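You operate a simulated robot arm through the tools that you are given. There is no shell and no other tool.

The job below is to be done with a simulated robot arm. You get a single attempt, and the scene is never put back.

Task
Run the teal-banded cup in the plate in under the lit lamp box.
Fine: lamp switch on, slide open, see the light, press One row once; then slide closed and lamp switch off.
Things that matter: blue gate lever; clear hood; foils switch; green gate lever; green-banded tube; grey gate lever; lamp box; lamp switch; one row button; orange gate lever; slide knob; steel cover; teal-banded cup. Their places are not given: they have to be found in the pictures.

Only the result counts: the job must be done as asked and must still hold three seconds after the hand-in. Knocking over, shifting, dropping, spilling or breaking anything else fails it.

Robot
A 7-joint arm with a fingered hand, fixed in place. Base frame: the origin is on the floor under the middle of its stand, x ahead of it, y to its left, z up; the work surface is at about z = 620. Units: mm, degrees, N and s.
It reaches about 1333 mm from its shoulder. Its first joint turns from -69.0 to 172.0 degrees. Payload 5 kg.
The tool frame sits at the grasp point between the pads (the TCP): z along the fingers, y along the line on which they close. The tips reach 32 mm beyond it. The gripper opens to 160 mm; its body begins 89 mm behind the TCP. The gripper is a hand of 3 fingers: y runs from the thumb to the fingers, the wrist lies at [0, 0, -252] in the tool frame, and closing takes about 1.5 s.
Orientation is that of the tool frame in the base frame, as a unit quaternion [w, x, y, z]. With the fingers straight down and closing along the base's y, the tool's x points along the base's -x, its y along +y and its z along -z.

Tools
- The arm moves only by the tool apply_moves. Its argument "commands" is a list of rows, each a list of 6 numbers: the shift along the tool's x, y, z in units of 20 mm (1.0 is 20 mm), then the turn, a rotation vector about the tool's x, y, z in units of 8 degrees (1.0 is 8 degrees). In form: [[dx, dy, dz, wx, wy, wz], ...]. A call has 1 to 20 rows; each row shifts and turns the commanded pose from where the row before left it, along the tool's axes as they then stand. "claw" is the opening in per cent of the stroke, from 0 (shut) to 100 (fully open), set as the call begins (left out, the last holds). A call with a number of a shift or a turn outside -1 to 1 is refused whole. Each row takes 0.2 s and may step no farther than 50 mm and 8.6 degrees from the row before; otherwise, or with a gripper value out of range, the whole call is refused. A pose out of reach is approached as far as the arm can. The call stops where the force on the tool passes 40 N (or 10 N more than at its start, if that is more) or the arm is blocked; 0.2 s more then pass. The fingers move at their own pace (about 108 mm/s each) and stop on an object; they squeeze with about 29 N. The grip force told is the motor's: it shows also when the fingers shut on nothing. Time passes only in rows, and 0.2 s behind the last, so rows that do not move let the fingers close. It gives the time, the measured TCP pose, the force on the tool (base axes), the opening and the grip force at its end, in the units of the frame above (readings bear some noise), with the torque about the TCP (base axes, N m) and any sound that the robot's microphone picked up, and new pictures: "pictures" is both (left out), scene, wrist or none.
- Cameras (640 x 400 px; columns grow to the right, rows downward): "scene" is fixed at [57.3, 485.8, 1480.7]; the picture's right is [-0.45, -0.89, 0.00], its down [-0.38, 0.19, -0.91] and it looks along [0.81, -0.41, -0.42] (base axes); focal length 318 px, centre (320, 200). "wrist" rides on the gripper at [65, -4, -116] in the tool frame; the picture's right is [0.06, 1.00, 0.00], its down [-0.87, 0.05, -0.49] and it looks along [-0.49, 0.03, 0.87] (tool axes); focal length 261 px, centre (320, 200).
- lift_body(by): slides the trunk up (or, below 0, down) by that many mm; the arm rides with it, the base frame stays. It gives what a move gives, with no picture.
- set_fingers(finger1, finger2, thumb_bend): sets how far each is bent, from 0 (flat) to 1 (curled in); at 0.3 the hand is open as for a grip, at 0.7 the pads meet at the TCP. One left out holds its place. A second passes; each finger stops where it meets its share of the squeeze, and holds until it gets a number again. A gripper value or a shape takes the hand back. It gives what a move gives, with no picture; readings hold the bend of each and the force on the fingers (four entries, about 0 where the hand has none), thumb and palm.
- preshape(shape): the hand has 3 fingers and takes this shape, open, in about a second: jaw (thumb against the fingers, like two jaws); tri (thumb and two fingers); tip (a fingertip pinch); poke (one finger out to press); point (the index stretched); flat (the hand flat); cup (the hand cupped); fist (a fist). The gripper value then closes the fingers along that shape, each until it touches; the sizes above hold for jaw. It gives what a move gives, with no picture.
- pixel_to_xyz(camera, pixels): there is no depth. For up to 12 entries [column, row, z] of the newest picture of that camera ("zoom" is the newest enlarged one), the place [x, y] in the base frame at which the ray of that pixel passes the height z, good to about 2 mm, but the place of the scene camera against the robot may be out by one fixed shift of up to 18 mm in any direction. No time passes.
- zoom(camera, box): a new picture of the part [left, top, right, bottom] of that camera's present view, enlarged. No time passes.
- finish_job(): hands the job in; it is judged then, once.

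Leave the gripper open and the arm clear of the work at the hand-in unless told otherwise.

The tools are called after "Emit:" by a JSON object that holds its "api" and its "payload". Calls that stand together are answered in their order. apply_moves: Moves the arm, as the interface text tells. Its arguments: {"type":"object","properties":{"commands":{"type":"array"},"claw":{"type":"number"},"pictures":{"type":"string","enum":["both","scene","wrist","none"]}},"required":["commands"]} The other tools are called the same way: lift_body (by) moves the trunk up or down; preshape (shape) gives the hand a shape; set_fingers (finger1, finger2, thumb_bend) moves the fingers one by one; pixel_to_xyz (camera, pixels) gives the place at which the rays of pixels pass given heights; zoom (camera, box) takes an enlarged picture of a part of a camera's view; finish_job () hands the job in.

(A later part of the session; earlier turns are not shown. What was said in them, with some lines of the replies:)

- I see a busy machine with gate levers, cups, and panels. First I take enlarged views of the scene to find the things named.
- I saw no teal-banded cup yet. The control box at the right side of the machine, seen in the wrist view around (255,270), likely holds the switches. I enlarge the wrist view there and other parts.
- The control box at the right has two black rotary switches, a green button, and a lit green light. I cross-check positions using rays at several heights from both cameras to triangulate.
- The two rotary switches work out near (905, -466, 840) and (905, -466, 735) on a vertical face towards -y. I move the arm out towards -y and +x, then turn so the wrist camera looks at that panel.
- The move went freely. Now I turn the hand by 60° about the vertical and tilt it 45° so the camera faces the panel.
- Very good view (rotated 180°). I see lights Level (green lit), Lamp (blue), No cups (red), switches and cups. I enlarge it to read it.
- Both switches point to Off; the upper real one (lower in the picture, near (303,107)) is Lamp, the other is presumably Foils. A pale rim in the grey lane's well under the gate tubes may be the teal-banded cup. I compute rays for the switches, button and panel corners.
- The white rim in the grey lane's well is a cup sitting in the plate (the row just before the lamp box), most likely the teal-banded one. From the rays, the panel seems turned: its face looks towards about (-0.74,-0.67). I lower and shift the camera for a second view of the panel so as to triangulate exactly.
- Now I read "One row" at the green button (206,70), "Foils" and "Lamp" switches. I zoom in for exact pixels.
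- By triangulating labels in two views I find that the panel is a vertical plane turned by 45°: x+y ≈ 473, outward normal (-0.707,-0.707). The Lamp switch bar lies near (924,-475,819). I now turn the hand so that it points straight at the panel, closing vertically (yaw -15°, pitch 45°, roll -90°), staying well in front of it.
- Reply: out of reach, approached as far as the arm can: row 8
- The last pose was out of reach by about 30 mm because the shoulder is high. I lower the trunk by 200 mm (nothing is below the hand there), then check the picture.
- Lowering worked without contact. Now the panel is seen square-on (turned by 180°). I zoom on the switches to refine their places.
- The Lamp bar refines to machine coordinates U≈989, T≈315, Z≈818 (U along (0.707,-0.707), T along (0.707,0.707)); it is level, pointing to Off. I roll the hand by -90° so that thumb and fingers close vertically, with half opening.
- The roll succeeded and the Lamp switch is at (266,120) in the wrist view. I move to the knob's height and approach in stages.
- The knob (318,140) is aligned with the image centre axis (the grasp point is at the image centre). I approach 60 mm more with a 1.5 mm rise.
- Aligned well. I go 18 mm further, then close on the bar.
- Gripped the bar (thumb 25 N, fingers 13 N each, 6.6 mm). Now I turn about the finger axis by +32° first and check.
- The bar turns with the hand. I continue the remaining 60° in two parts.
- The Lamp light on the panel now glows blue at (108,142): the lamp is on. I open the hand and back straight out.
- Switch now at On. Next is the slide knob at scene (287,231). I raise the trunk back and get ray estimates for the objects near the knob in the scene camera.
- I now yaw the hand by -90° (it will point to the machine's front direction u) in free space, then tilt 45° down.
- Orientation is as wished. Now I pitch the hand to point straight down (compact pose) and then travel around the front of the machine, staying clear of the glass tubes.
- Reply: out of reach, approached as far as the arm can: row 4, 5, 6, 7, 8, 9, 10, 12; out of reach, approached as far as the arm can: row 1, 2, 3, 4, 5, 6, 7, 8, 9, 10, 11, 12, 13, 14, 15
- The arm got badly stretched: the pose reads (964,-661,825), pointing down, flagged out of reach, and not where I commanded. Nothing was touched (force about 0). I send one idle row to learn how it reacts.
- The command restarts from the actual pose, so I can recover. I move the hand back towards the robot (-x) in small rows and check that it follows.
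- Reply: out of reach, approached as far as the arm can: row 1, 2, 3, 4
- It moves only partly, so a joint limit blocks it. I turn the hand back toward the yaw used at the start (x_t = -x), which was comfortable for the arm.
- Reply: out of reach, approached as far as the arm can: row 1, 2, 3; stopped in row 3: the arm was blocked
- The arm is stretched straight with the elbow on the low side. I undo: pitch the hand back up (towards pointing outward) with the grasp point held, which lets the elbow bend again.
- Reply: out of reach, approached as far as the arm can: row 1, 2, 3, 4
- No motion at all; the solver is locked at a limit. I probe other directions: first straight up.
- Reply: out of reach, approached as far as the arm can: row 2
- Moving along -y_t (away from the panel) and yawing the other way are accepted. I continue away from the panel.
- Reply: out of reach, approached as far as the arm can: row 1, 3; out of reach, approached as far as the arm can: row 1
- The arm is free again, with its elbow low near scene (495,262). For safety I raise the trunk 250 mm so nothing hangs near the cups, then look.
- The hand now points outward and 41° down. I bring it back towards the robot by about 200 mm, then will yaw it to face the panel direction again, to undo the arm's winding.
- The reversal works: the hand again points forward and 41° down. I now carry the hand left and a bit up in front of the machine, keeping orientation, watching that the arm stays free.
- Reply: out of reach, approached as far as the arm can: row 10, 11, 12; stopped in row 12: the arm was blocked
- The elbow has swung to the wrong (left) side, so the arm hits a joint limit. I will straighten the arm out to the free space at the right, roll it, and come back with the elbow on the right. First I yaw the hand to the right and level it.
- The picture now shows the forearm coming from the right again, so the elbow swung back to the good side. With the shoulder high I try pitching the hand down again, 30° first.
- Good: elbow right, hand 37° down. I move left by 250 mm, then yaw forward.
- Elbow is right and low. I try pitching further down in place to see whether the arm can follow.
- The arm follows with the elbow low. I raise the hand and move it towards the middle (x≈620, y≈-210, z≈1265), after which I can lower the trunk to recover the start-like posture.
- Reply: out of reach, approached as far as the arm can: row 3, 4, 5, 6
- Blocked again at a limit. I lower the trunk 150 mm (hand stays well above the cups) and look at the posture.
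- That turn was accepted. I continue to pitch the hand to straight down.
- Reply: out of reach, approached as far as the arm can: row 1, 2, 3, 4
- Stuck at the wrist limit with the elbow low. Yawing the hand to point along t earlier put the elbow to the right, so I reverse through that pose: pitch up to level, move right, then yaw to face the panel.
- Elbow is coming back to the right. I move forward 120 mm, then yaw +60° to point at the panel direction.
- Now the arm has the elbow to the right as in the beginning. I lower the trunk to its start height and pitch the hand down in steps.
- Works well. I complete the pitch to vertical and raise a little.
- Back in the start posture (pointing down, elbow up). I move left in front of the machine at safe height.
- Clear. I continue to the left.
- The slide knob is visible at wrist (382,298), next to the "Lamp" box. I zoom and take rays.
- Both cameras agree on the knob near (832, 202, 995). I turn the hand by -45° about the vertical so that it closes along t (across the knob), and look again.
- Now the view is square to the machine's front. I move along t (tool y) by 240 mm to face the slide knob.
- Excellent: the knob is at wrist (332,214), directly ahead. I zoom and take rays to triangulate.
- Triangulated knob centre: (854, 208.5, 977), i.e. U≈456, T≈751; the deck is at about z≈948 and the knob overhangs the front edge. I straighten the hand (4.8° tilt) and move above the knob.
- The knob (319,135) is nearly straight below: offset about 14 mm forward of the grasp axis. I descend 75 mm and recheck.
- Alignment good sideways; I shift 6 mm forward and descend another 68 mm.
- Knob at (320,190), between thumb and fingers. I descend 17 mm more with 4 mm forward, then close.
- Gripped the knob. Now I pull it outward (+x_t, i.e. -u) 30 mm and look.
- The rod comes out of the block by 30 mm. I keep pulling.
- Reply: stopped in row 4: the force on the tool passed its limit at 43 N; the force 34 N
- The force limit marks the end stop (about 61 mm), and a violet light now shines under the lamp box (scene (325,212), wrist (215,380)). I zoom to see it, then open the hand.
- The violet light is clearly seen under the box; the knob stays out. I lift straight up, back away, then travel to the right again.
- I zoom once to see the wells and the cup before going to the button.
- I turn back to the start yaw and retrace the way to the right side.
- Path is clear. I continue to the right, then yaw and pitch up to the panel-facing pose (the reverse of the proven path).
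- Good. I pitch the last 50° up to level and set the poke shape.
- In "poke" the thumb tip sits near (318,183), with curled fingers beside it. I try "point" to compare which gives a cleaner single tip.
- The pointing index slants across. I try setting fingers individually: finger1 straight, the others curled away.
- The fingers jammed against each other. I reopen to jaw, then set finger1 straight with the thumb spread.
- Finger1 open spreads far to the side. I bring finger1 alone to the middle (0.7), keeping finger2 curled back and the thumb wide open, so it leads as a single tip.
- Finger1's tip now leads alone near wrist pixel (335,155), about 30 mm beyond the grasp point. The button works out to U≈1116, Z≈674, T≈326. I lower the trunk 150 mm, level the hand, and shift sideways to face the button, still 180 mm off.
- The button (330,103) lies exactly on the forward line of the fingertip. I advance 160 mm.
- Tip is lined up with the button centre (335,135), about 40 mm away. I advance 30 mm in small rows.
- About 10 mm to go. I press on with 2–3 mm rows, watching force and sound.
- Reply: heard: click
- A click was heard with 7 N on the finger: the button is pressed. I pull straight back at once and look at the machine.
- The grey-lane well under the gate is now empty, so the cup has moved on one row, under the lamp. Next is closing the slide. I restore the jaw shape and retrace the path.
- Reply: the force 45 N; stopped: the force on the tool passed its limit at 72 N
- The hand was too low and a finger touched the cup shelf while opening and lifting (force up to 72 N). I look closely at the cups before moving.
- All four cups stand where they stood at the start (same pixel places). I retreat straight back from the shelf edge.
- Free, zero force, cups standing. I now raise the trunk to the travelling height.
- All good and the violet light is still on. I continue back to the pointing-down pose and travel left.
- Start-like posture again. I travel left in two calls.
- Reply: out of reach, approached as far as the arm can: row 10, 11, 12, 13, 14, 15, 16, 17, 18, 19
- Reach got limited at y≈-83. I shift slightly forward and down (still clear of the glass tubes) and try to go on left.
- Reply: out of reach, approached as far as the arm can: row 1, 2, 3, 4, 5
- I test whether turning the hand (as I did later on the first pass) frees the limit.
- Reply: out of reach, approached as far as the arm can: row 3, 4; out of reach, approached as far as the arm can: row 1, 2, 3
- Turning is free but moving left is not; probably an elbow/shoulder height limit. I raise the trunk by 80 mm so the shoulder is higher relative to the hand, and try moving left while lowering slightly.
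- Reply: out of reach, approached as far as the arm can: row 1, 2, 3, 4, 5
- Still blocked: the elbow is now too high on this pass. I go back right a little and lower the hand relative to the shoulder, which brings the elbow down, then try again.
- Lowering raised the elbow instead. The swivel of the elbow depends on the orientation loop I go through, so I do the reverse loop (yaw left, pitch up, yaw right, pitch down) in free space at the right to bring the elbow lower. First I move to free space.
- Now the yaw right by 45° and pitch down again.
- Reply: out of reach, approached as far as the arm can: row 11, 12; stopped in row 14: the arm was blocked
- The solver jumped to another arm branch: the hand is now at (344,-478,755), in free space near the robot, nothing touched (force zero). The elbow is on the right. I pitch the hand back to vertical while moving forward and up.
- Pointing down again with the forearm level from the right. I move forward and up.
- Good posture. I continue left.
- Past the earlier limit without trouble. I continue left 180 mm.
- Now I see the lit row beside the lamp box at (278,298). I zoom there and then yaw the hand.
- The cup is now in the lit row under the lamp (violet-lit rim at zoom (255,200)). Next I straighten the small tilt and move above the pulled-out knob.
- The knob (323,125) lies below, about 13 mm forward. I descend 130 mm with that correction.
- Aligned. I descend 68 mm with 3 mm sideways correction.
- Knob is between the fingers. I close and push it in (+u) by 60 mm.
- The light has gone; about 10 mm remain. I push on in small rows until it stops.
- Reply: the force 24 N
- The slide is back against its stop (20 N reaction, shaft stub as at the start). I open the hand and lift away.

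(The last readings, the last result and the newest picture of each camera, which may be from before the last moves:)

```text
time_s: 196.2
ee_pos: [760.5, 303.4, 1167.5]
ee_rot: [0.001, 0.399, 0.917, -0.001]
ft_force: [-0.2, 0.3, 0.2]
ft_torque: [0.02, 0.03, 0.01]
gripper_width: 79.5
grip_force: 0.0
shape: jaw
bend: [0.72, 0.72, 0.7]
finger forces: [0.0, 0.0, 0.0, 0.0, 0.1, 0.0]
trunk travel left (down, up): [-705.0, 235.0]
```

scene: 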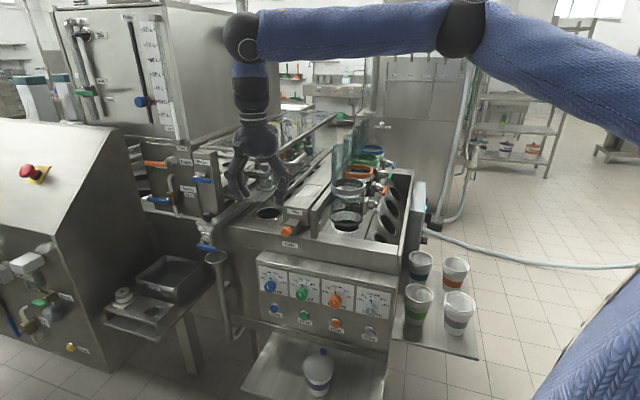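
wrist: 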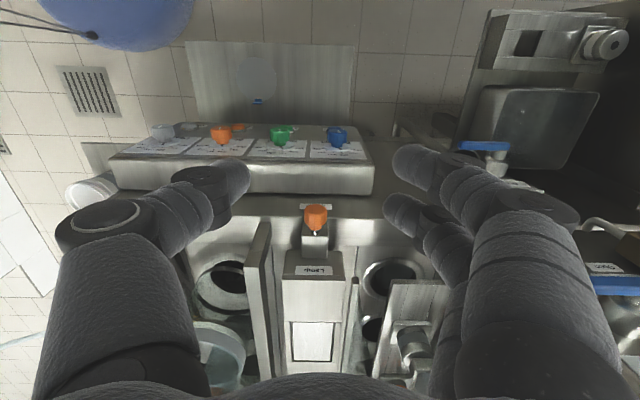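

Slide closed, light out, knob at its first place (scene (287,231)). Now I go back to the lamp switch along the same route.

Emit:
{"api": "apply_moves", "payload": {"commands": [[0, -1, 0, 0, 0, 0], [0, -1, 0, 0, 0, 0], [0, -1, 0, 0, 0, 0], [0, -1, 0, 0, 0, 0], [0, -1, 0, 0, 0, 0], [0, -1, 0, 0, 0, 0], [0, -1, 0, 0, 0, 0], [0, -1, 0, 0, 0, 0], [0, -1, 0, 0, 0, 0], [0, -1, 0, 0, 0, 0], [0, -1, 0, 0, 0, 0], [0, -1, 0, 0, 0, 0], [0, -1, 0, 0, 0, 0], [0, 0, 0, 0, 0, -0.97], [0, 0, 0, 0, 0, -0.97], [0, 0, 0, 0, 0, -0.97], [0, 0, 0, 0, 0, -0.97], [0, 0, 0, 0, 0, -0.97], [0, 0, 0, 0, 0, -0.97]], "pictures": "none"}}

Emit:
{"api": "apply_moves", "payload": {"commands": [[0, -1, 0, 0, 0, 0], [0, -1, 0, 0, 0, 0], [0, -1, 0, 0, 0, 0], [0, -1, 0, 0, 0, 0], [0, -1, 0, 0, 0, 0], [0, -1, 0, 0, 0, 0], [0, -1, 0, 0, 0, 0], [0, -1, 0, 0, 0, 0], [0, -1, 0, 0, 0, 0], [0, -1, 0, 0, 0, 0], [0, -1, 0, 0, 0, 0], [0, -1, 0, 0, 0, 0], [0, -1, 0, 0, 0, 0], [0, -1, 0, 0, 0, 0], [0, -1, 0, 0, 0, 0], [0, -1, 0, 0, 0, 0], [0, -1, 0, 0, 0, 0], [0, -1, 0, 0, 0, 0]]}}

```text
time_s: 200.2
ee_pos: [572.6, 125.8, 1168.1]
ee_rot: [0.001, 0.003, 1.0, 0.0]
ft_force: [0.0, 0.5, -0.2]
ft_torque: [0.01, -0.01, 0.01]
gripper_width: 79.3
grip_force: 0.0
shape: jaw
bend: [0.72, 0.72, 0.7]
finger forces: [0.0, 0.1, 0.0, 0.1, 0.1, 0.1]
trunk travel left (down, up): [-705.0, 235.0]
```

```text
time_s: 204.0
ee_pos: [568.8, -234.2, 1166.9]
ee_rot: [0.0, 0.003, 1.0, 0.0]
ft_force: [-0.1, -0.2, 0.2]
ft_torque: [0.08, -0.02, 0.03]
gripper_width: 79.5
grip_force: 0.0
shape: jaw
bend: [0.72, 0.72, 0.7]
finger forces: [0.1, 0.0, 0.1, 0.1, 0.0, 0.0]
trunk travel left (down, up): [-705.0, 235.0]
```

scene: 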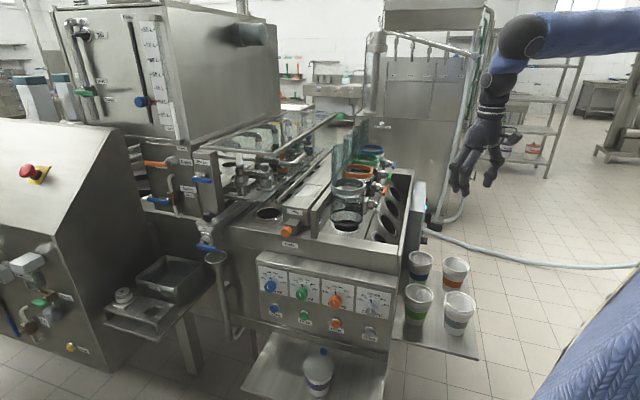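
wrist: 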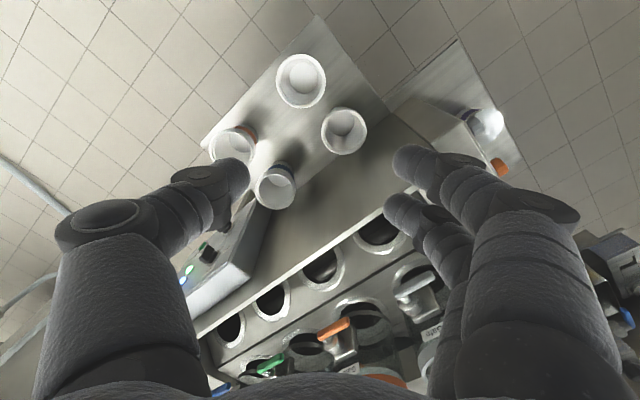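

Clear. On to the right side.

Emit:
{"api": "apply_moves", "payload": {"commands": [[-0.33, -1, 0.12, 0, 0, 0], [-0.33, -1, 0.12, 0, 0, 0], [-0.33, -1, 0.12, 0, 0, 0], [-0.33, -1, 0.12, 0, 0, 0], [-0.33, -1, 0.12, 0, 0, 0], [-0.33, -1, 0.12, 0, 0, 0], [-0.33, -1, 0.12, 0, 0, 0], [-0.33, -1, 0.12, 0, 0, 0], [-0.33, -1, 0.12, 0, 0, 0], [-0.33, -1, 0.12, 0, 0, 0], [-0.33, -1, 0.12, 0, 0, 0], [-0.33, -1, 0.12, 0, 0, 0], [-0.33, -1, 0.12, 0, 0, 0], [-0.33, -1, 0.12, 0, 0, 0], [-0.33, -1, 0.12, 0, 0, 0], [-0.33, -1, 0.12, 0, 0, 0], [-0.33, -1, 0.12, 0, 0, 0], [-0.33, -1, 0.12, 0, 0, 0], [-0.33, -1, 0.12, 0, 0, 0], [-0.33, -1, 0.12, 0, 0, 0]], "pictures": "none"}}

Emit:
{"api": "apply_moves", "payload": {"commands": [[0, 0, 0, 0, 0, -0.9375], [0, 0, 0, 0, 0, -0.9375], [0, 0, 0, 0, 0, -0.9375], [0, 0, 0, 0, 0, -0.9375], [0, 0, 0, 0, 0, -0.9375], [0, 0, 0, 0, 0, -0.9375], [0, 0, 0.5, 0, -0.95, 0], [0, 0, 0.5, 0, -0.95, 0], [0, 0, 0.5, 0, -0.95, 0], [0, 0, 0.5, 0, -0.95, 0], [0, 0, 0.5, 0, -0.95, 0]], "pictures": "scene"}}

```text
time_s: 208.2
ee_pos: [698.1, -636.8, 1119.3]
ee_rot: [0.0, 0.004, 1.0, 0.0]
ft_force: [-0.3, 0.6, -0.2]
ft_torque: [-0.01, -0.03, 0.0]
gripper_width: 79.6
grip_force: 0.0
shape: jaw
bend: [0.72, 0.72, 0.7]
finger forces: [0.0, 0.1, 0.0, 0.1, 0.1, 0.0]
trunk travel left (down, up): [-705.0, 235.0]
```

```text
time_s: 210.6
ee_pos: [707.0, -625.6, 1073.2]
ee_rot: [0.303, -0.359, 0.874, 0.124]
ft_force: [0.4, 0.3, 0.6]
ft_torque: [-0.03, -0.02, 0.0]
gripper_width: 79.4
grip_force: 0.2
shape: jaw
bend: [0.72, 0.72, 0.7]
finger forces: [0.0, 0.0, 0.0, 0.1, 0.0, 0.1]
trunk travel left (down, up): [-705.0, 235.0]
```

scene: 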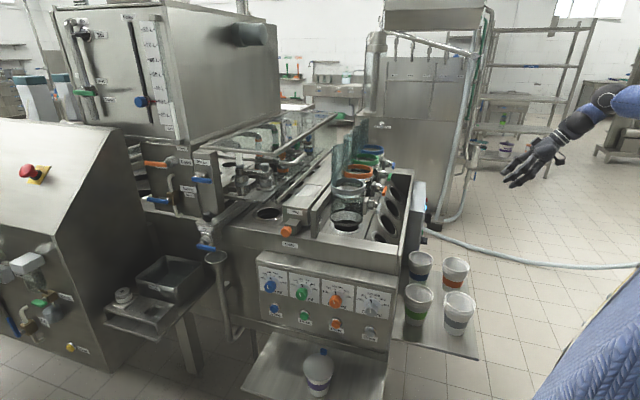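

Same posture as before. I level the hand and lower the trunk 220 mm (well away from the shelf, which begins near T≈128).

Emit:
{"api": "apply_moves", "payload": {"commands": [[0, 0, 0.4, 0, -0.9375, 0], [0, 0, 0.4, 0, -0.9375, 0], [0, 0, 0.4, 0, -0.9375, 0], [0, 0, 0.4, 0, -0.9375, 0], [0, 0, 0.4, 0, -0.9375, 0], [0, 0, 0.4, 0, -0.9375, 0], [0, 0, 0, 0, -0.8, 0]], "pictures": "none"}}

Emit:
{"api": "lift_body", "payload": {"by": -230}}

Emit:
{"api": "apply_moves", "payload": {"commands": [[0, 0, 0, 0, 0, 0]]}}

```text
time_s: 212.2
ee_pos: [735.5, -599.2, 1044.9]
ee_rot: [0.651, -0.27, 0.657, 0.267]
ft_force: [-0.9, 0.3, 0.5]
ft_torque: [0.0, -0.01, 0.02]
gripper_width: 79.2
grip_force: 0.0
shape: jaw
bend: [0.72, 0.72, 0.7]
finger forces: [0.0, 0.0, 0.1, 0.0, 0.1, 0.0]
trunk travel left (down, up): [-705.0, 235.0]
```

```text
time_s: 214.7
ee_pos: [735.5, -597.9, 816.5]
ee_rot: [0.65, -0.27, 0.659, 0.266]
ft_force: [1.6, 0.3, 1.0]
ft_torque: [0.02, -0.01, 0.0]
gripper_width: 79.2
grip_force: 0.2
shape: jaw
bend: [0.72, 0.72, 0.7]
finger forces: [0.1, 0.1, 0.0, 0.0, 0.0, 0.0]
trunk travel left (down, up): [-475.0, 465.0]
```

```text
time_s: 215.1
ee_pos: [734.6, -598.2, 817.0]
ee_rot: [0.65, -0.27, 0.658, 0.267]
ft_force: [0.1, -0.5, 0.8]
ft_torque: [-0.01, -0.01, -0.01]
gripper_width: 79.2
grip_force: 0.0
shape: jaw
bend: [0.72, 0.72, 0.7]
finger forces: [0.1, 0.1, 0.0, 0.0, 0.1, 0.1]
trunk travel left (down, up): [-475.0, 465.0]
```

scene: 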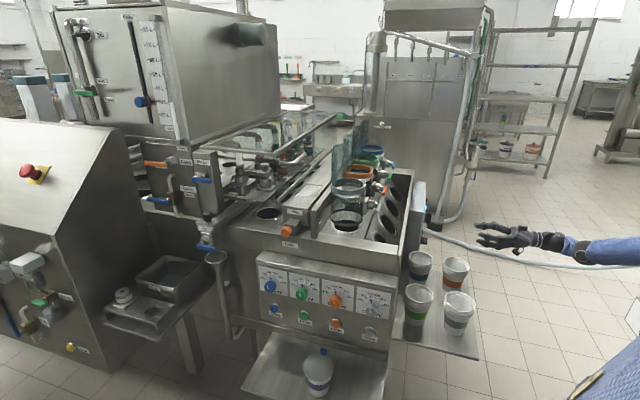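
wrist: 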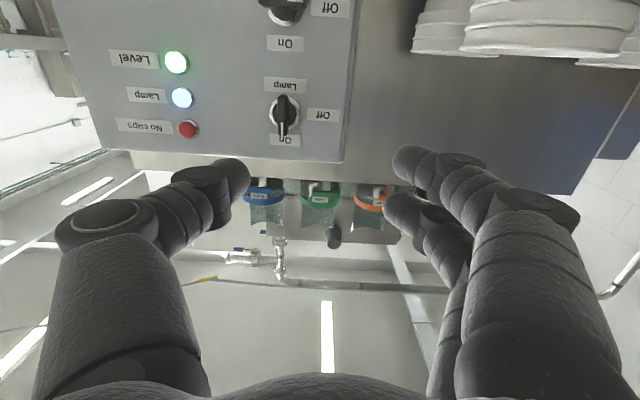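

The Lamp switch points to On (bar vertical at (284,115)), Lamp light still lit. I align: 45 mm sideways, 2 mm up, then approach.

Emit:
{"api": "apply_moves", "payload": {"commands": [[-0.04, -0.745, 0.9, 0, 0, 0], [-0.04, -0.745, 0.9, 0, 0, 0], [-0.04, -0.745, 0.9, 0, 0, 0], [0, 0, 0.9, 0, 0, 0], [0, 0, 0.9, 0, 0, 0], [0, 0, 0.9, 0, 0, 0]], "pictures": "wrist"}}

```text
time_s: 216.5
ee_pos: [842.9, -554.1, 817.9]
ee_rot: [0.651, -0.27, 0.658, 0.266]
ft_force: [0.8, -0.1, 0.3]
ft_torque: [-0.01, 0.01, 0.0]
gripper_width: 79.3
grip_force: 0.1
shape: jaw
bend: [0.72, 0.72, 0.7]
finger forces: [0.0, 0.0, 0.1, 0.0, 0.0, 0.0]
trunk travel left (down, up): [-475.0, 465.0]
```

wrist: 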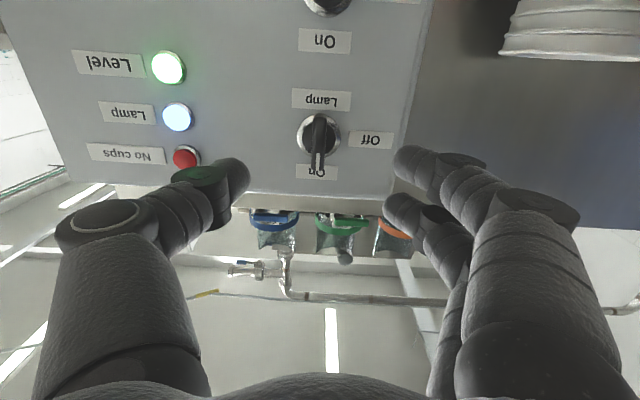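

Bar centred at (319,144). I correct 3–4 mm up and advance 60 mm.

Emit:
{"api": "apply_moves", "payload": {"commands": [[-0.06, -0.03, 0.98, 0, 0, 0], [-0.06, -0.03, 0.98, 0, 0, 0], [-0.06, -0.03, 0.98, 0, 0, 0]], "pictures": "wrist"}}

```text
time_s: 217.3
ee_pos: [886.5, -515.3, 821.0]
ee_rot: [0.65, -0.27, 0.658, 0.266]
ft_force: [-0.3, -1.7, -0.3]
ft_torque: [0.02, -0.01, 0.0]
gripper_width: 79.4
grip_force: 0.1
shape: jaw
bend: [0.72, 0.72, 0.7]
finger forces: [0.1, 0.0, 0.0, 0.0, 0.0, 0.1]
trunk travel left (down, up): [-475.0, 465.0]
```

wrist: 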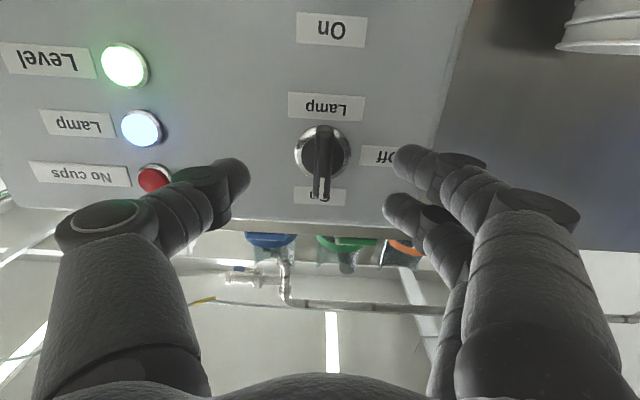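

Aligned. I advance 31 mm and close on the bar.

Emit:
{"api": "apply_moves", "payload": {"commands": [[0, 0.05, 0.78, 0, 0, 0], [0, 0.05, 0.78, 0, 0, 0]], "pictures": "wrist"}}

Emit:
{"api": "apply_moves", "payload": {"commands": [[0, 0, 0, 0, 0, 0], [0, 0, 0, 0, 0, 0], [0, 0, 0, 0, 0, 0], [0, 0, 0, 0, 0, 0], [0, 0, 0, 0, 0, 0], [0, 0, 0, 0, 0, 0]], "claw": 0, "pictures": "wrist"}}

```text
time_s: 217.9
ee_pos: [907.9, -491.9, 820.1]
ee_rot: [0.651, -0.27, 0.657, 0.266]
ft_force: [-0.7, 1.0, 0.0]
ft_torque: [0.04, 0.01, -0.01]
gripper_width: 79.5
grip_force: 0.1
shape: jaw
bend: [0.72, 0.72, 0.7]
finger forces: [0.0, 0.0, 0.1, 0.0, 0.0, 0.0]
trunk travel left (down, up): [-475.0, 465.0]
```

wrist: 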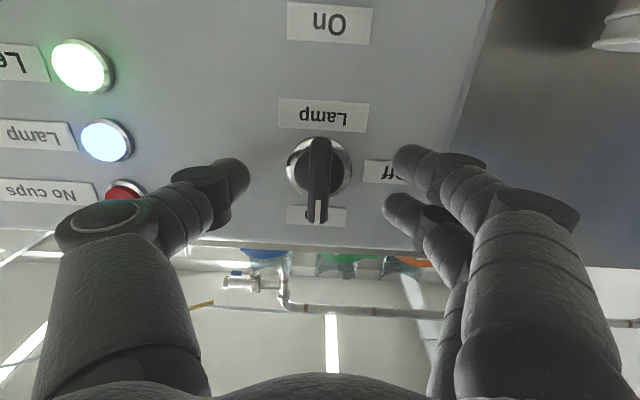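

```text
time_s: 219.3
ee_pos: [907.7, -491.6, 820.3]
ee_rot: [0.65, -0.27, 0.658, 0.266]
ft_force: [4.1, 3.0, 0.1]
ft_torque: [0.01, -0.02, 0.0]
gripper_width: 6.6
grip_force: 28.9
shape: jaw
bend: [0.71, 0.71, 0.7]
finger forces: [12.4, 12.2, 0.1, 0.1, 25.8, 0.0]
trunk travel left (down, up): [-475.0, 465.0]
```

wrist: 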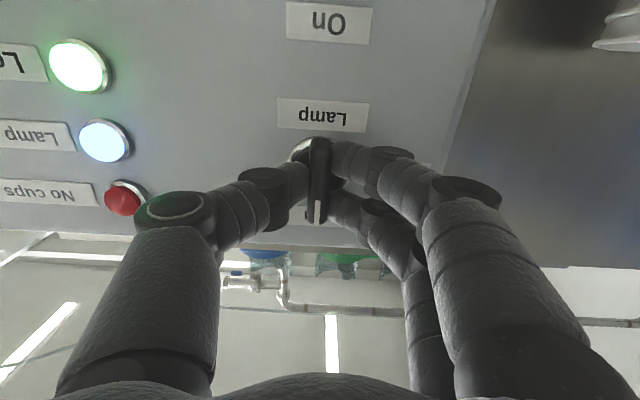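

Gripped the bar well (6.6 mm, balanced forces). Now I turn back by -90° about the finger axis, first 30°.

Emit:
{"api": "apply_moves", "payload": {"commands": [[0, 0, 0, 0, 0, -0.9375], [0, 0, 0, 0, 0, -0.9375], [0, 0, 0, 0, 0, -0.9375], [0, 0, 0, 0, 0, -0.9375]], "pictures": "wrist"}}

Emit:
{"api": "apply_moves", "payload": {"commands": [[0, 0, 0, 0, 0, -0.9375], [0, 0, 0, 0, 0, -0.9375], [0, 0, 0, 0, 0, -0.9375], [0, 0, 0, 0, 0, -0.9375]], "pictures": "wrist"}}

```text
time_s: 220.3
ee_pos: [908.3, -490.5, 820.2]
ee_rot: [0.698, -0.432, 0.565, 0.087]
ft_force: [5.3, 3.4, -0.4]
ft_torque: [-0.01, 0.04, -0.03]
gripper_width: 6.4
grip_force: 28.9
shape: jaw
bend: [0.71, 0.71, 0.7]
finger forces: [13.0, 12.2, 0.0, 0.0, 26.0, 0.0]
trunk travel left (down, up): [-475.0, 465.0]
```

wrist: 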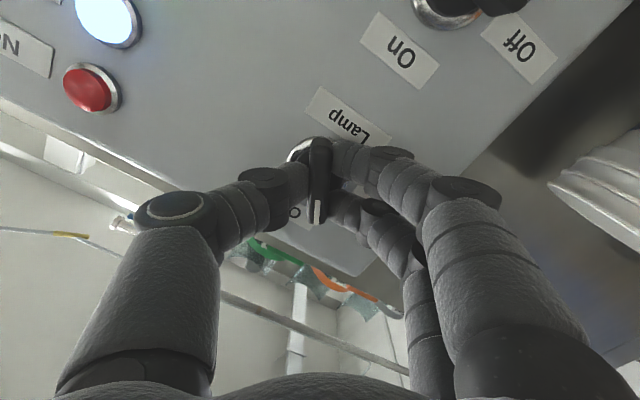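

```text
time_s: 221.3
ee_pos: [909.0, -491.9, 820.5]
ee_rot: [0.696, -0.564, 0.434, -0.094]
ft_force: [3.8, 3.3, -2.8]
ft_torque: [-0.01, 0.12, 0.03]
gripper_width: 6.2
grip_force: 29.1
shape: jaw
bend: [0.71, 0.71, 0.7]
finger forces: [14.3, 13.4, 0.0, 0.1, 25.4, 0.0]
trunk travel left (down, up): [-475.0, 465.0]
```

wrist: 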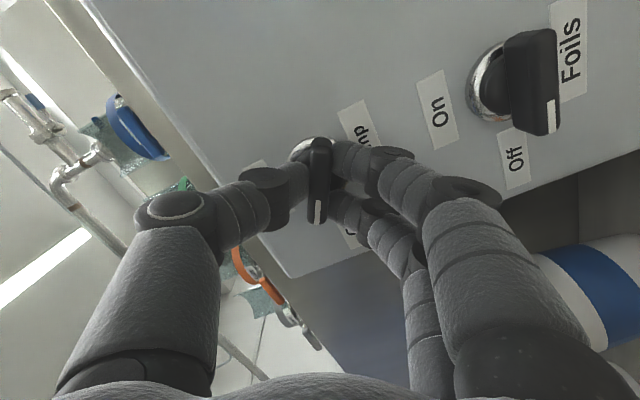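

The bar follows. I turn the last 30°.

Emit:
{"api": "apply_moves", "payload": {"commands": [[0, 0, 0, 0, 0, -0.9375], [0, 0, 0, 0, 0, -0.9375], [0, 0, 0, 0, 0, -0.9375], [0, 0, 0, 0, 0, -0.9375]]}}

```text
time_s: 222.3
ee_pos: [908.1, -492.0, 820.1]
ee_rot: [-0.648, 0.657, -0.274, 0.271]
ft_force: [4.0, 2.8, -4.4]
ft_torque: [-0.04, 0.06, -0.01]
gripper_width: 6.6
grip_force: 28.9
shape: jaw
bend: [0.71, 0.71, 0.7]
finger forces: [15.2, 14.1, 0.0, 0.1, 25.0, 0.0]
trunk travel left (down, up): [-475.0, 465.0]
```

scene: 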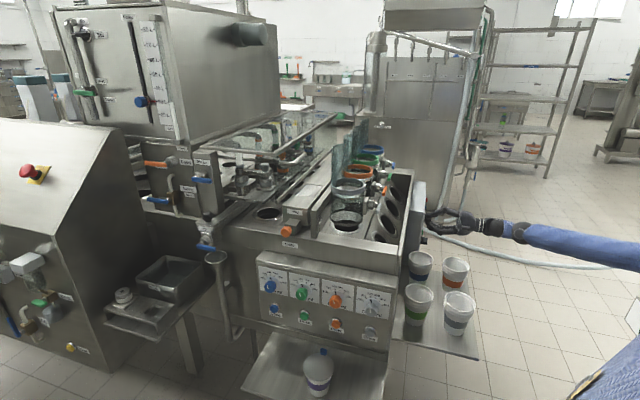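
wrist: 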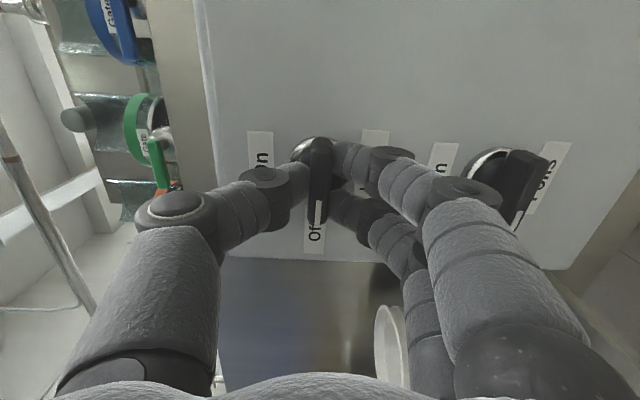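

The pointer is back at Off. I open the hand and back straight out, then check the lights.

Emit:
{"api": "apply_moves", "payload": {"commands": [[0, 0, 0, 0, 0, 0], [0, 0, 0, 0, 0, 0], [0, 0, 0, 0, 0, 0], [0, 0, -0.5, 0, 0, 0], [0, 0, -1, 0, 0, 0], [0, 0, -1, 0, 0, 0], [0, 0, -1, 0, 0, 0], [0, 0, -1, 0, 0, 0], [0, 0, -1, 0, 0, 0], [0, 0, -1, 0, 0, 0], [0, 0, -1, 0, 0, 0], [0, 0, -1, 0, 0, 0]], "claw": 50}}

```text
time_s: 224.9
ee_pos: [786.5, -612.0, 822.4]
ee_rot: [-0.649, 0.656, -0.273, 0.271]
ft_force: [-0.3, -0.2, 0.0]
ft_torque: [0.01, 0.0, 0.0]
gripper_width: 79.5
grip_force: 0.1
shape: jaw
bend: [0.72, 0.72, 0.7]
finger forces: [0.0, 0.0, 0.0, 0.1, 0.0, 0.0]
trunk travel left (down, up): [-475.0, 465.0]
```

scene: 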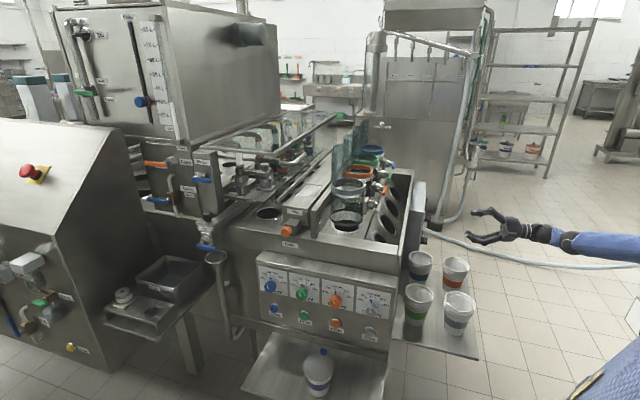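
wrist: 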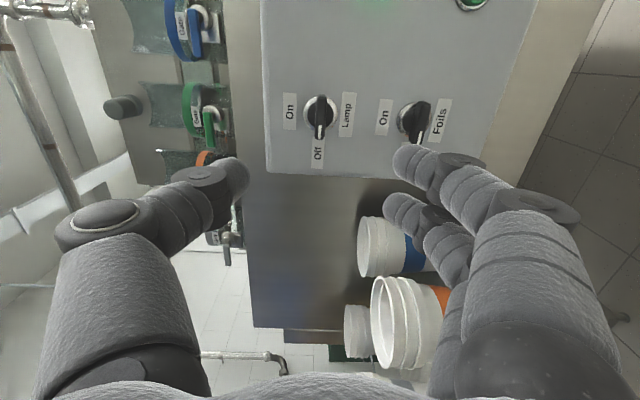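

Both switches show Off. I roll the hand back to view the whole panel and check the lights, staying clear.

Emit:
{"api": "apply_moves", "payload": {"commands": [[0, 0, -0.3, 0, 0, 0.9375], [0, 0, -0.3, 0, 0, 0.9375], [0, 0, 0, 0, 0, 0.9375], [0, 0, 0, 0, 0, 0.9375], [0, 0, 0, 0, 0, 0.9375], [0, 0, 0, 0, 0, 0.9375], [0, 0, 0, 0, 0, 0.9375], [0, 0, 0, 0, 0, 0.9375], [0, 0, 0, 0, 0, 0.9375], [0, 0, 0, 0, 0, 0.9375], [0, 0, 0, 0, 0, 0.9375], [0, 0, 0, 0, 0, 0.9375]]}}

Emit:
{"api": "zoom", "payload": {"camera": "wrist", "box": [80, 0, 400, 200]}}

Emit:
{"api": "zoom", "payload": {"camera": "scene", "box": [220, 130, 480, 350]}}

```text
time_s: 227.5
ee_pos: [778.3, -618.3, 822.3]
ee_rot: [0.651, -0.269, 0.658, 0.267]
ft_force: [0.1, -1.5, -1.0]
ft_torque: [-0.02, 0.0, -0.02]
gripper_width: 79.5
grip_force: 0.1
shape: jaw
bend: [0.72, 0.72, 0.7]
finger forces: [0.0, 0.1, 0.1, 0.0, 0.0, 0.0]
trunk travel left (down, up): [-475.0, 465.0]
```

scene: 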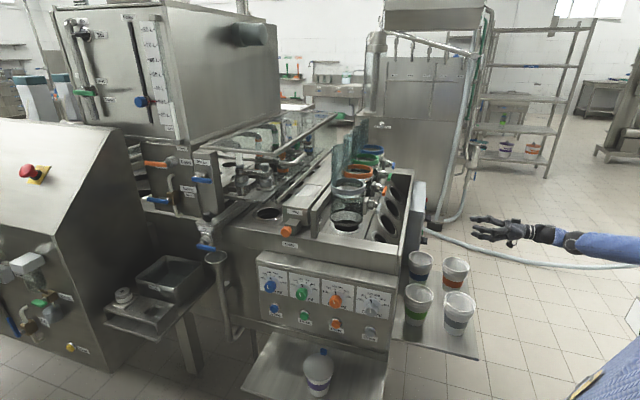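
wrist: 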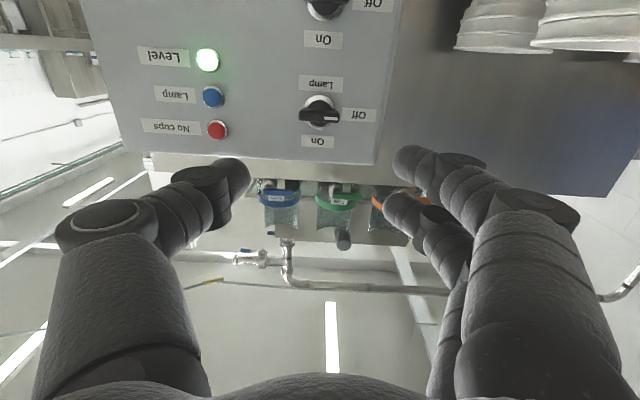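

```text
2.00 times, centred on (240, 100) of wrist
```

zoom: 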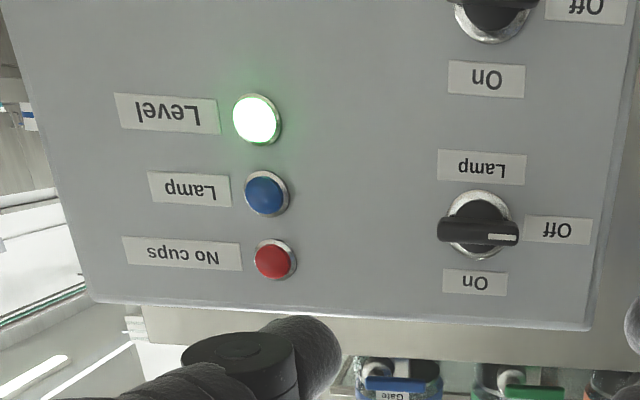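

```text
1.82 times, centred on (350, 240) of scene
```

zoom: 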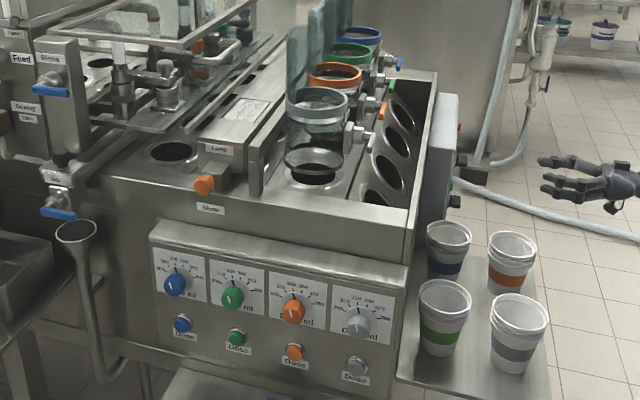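

Lamp light off, slide knob back exactly at its first pixel place, cups all standing. I back off a little more and open the hand fully.

Emit:
{"api": "apply_moves", "payload": {"commands": [[0, 0, -1, 0, 0, 0], [0, 0, -1, 0, 0, 0], [0, 0, -1, 0, 0, 0], [0, 0, 0, 0, 0, 0], [0, 0, 0, 0, 0, 0], [0, 0, 0, 0, 0, 0]], "claw": 100}}

Emit:
{"api": "zoom", "payload": {"camera": "scene", "box": [390, 230, 520, 360]}}

Emit:
{"api": "zoom", "payload": {"camera": "scene", "box": [200, 100, 440, 250]}}

```text
time_s: 228.9
ee_pos: [735.6, -661.2, 822.8]
ee_rot: [0.651, -0.27, 0.658, 0.266]
ft_force: [0.4, -0.3, -0.4]
ft_torque: [0.01, 0.0, -0.01]
gripper_width: 159.9
grip_force: 0.1
shape: jaw
bend: [0.3, 0.3, 0.3]
finger forces: [0.0, 0.0, 0.0, 0.0, 0.0, 0.0]
trunk travel left (down, up): [-475.0, 465.0]
```

scene: 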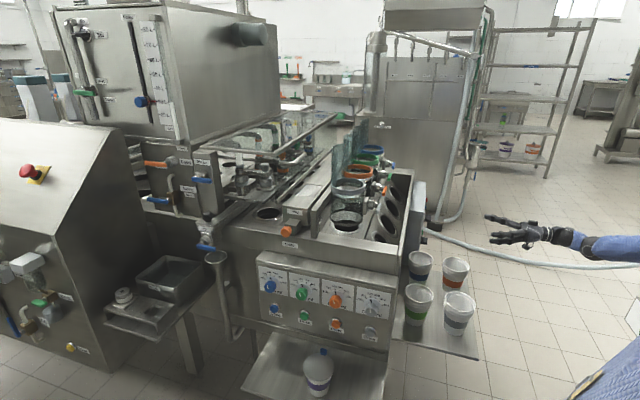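
wrist: 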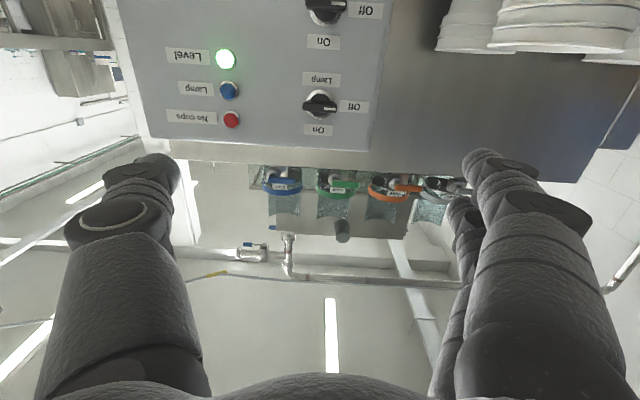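

```text
3.08 times, centred on (455, 295) of scene
```

zoom: 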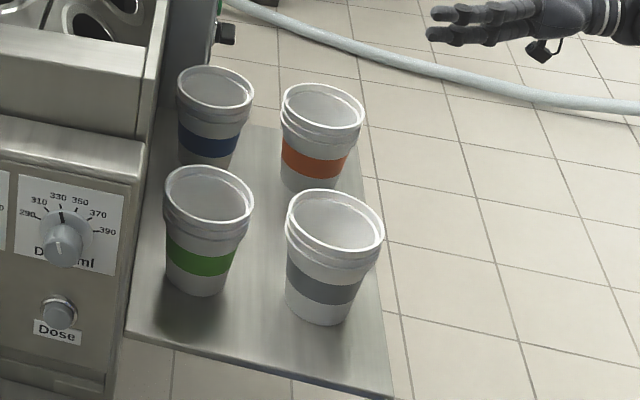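

```text
2.67 times, centred on (320, 175) of scene
```

zoom: 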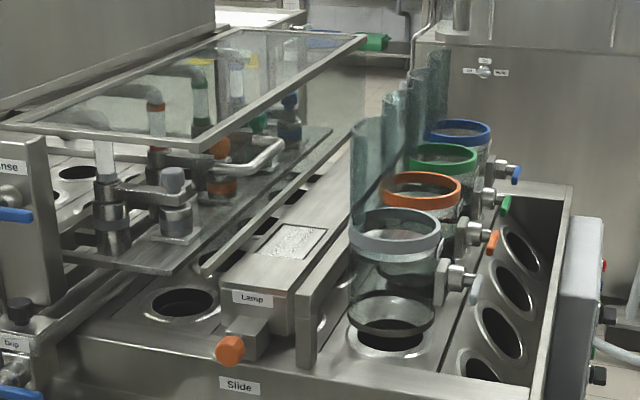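

Everything matches the start picture except that the cup has moved one row under the lamp box: slide closed, lamp off, levers unchanged, cups in place, hand open and clear. I hand the job in.

Emit:
{"api": "finish_job", "payload": {}}

```text
The job is handed in.
```

The cup in the plate, which I take to be the teal-banded one, was run one row in under the lit lamp box, and the job is handed in. I could only see its rim in the well, never the band itself. It sat in the grey lane under the gate tubes, and after the press that well was empty and a rim showed in the lit row.

The steps went in the order asked:

1. **Lamp switch on:** turned from Off to On, and the panel's blue Lamp light came on.
2. **Slide open:** pulled out about 60 mm to its stop, and violet light showed under the box.
3. **One row pressed once:** I heard a single click.
4. **Slide closed:** pushed back to its stop. The knob is where it started and the light is out.
5. **Lamp switch off:** pointer back at Off, and the Lamp light is out.

**Contact with the cup shelf:** on the way back from the button, a finger hit the edge of the cup shelf, with up to 72 N on the tool. I backed off and compared the pictures. The four cups on the shelf stand where they did at the start, to within about 3 mm.

The arm also reached its joint limits several times on the way, and once swung suddenly in free space, but it touched nothing else.

At the hand-in the Foils switch and the four gate levers looked unchanged in the final pictures. The hand was open and clear of the machine.
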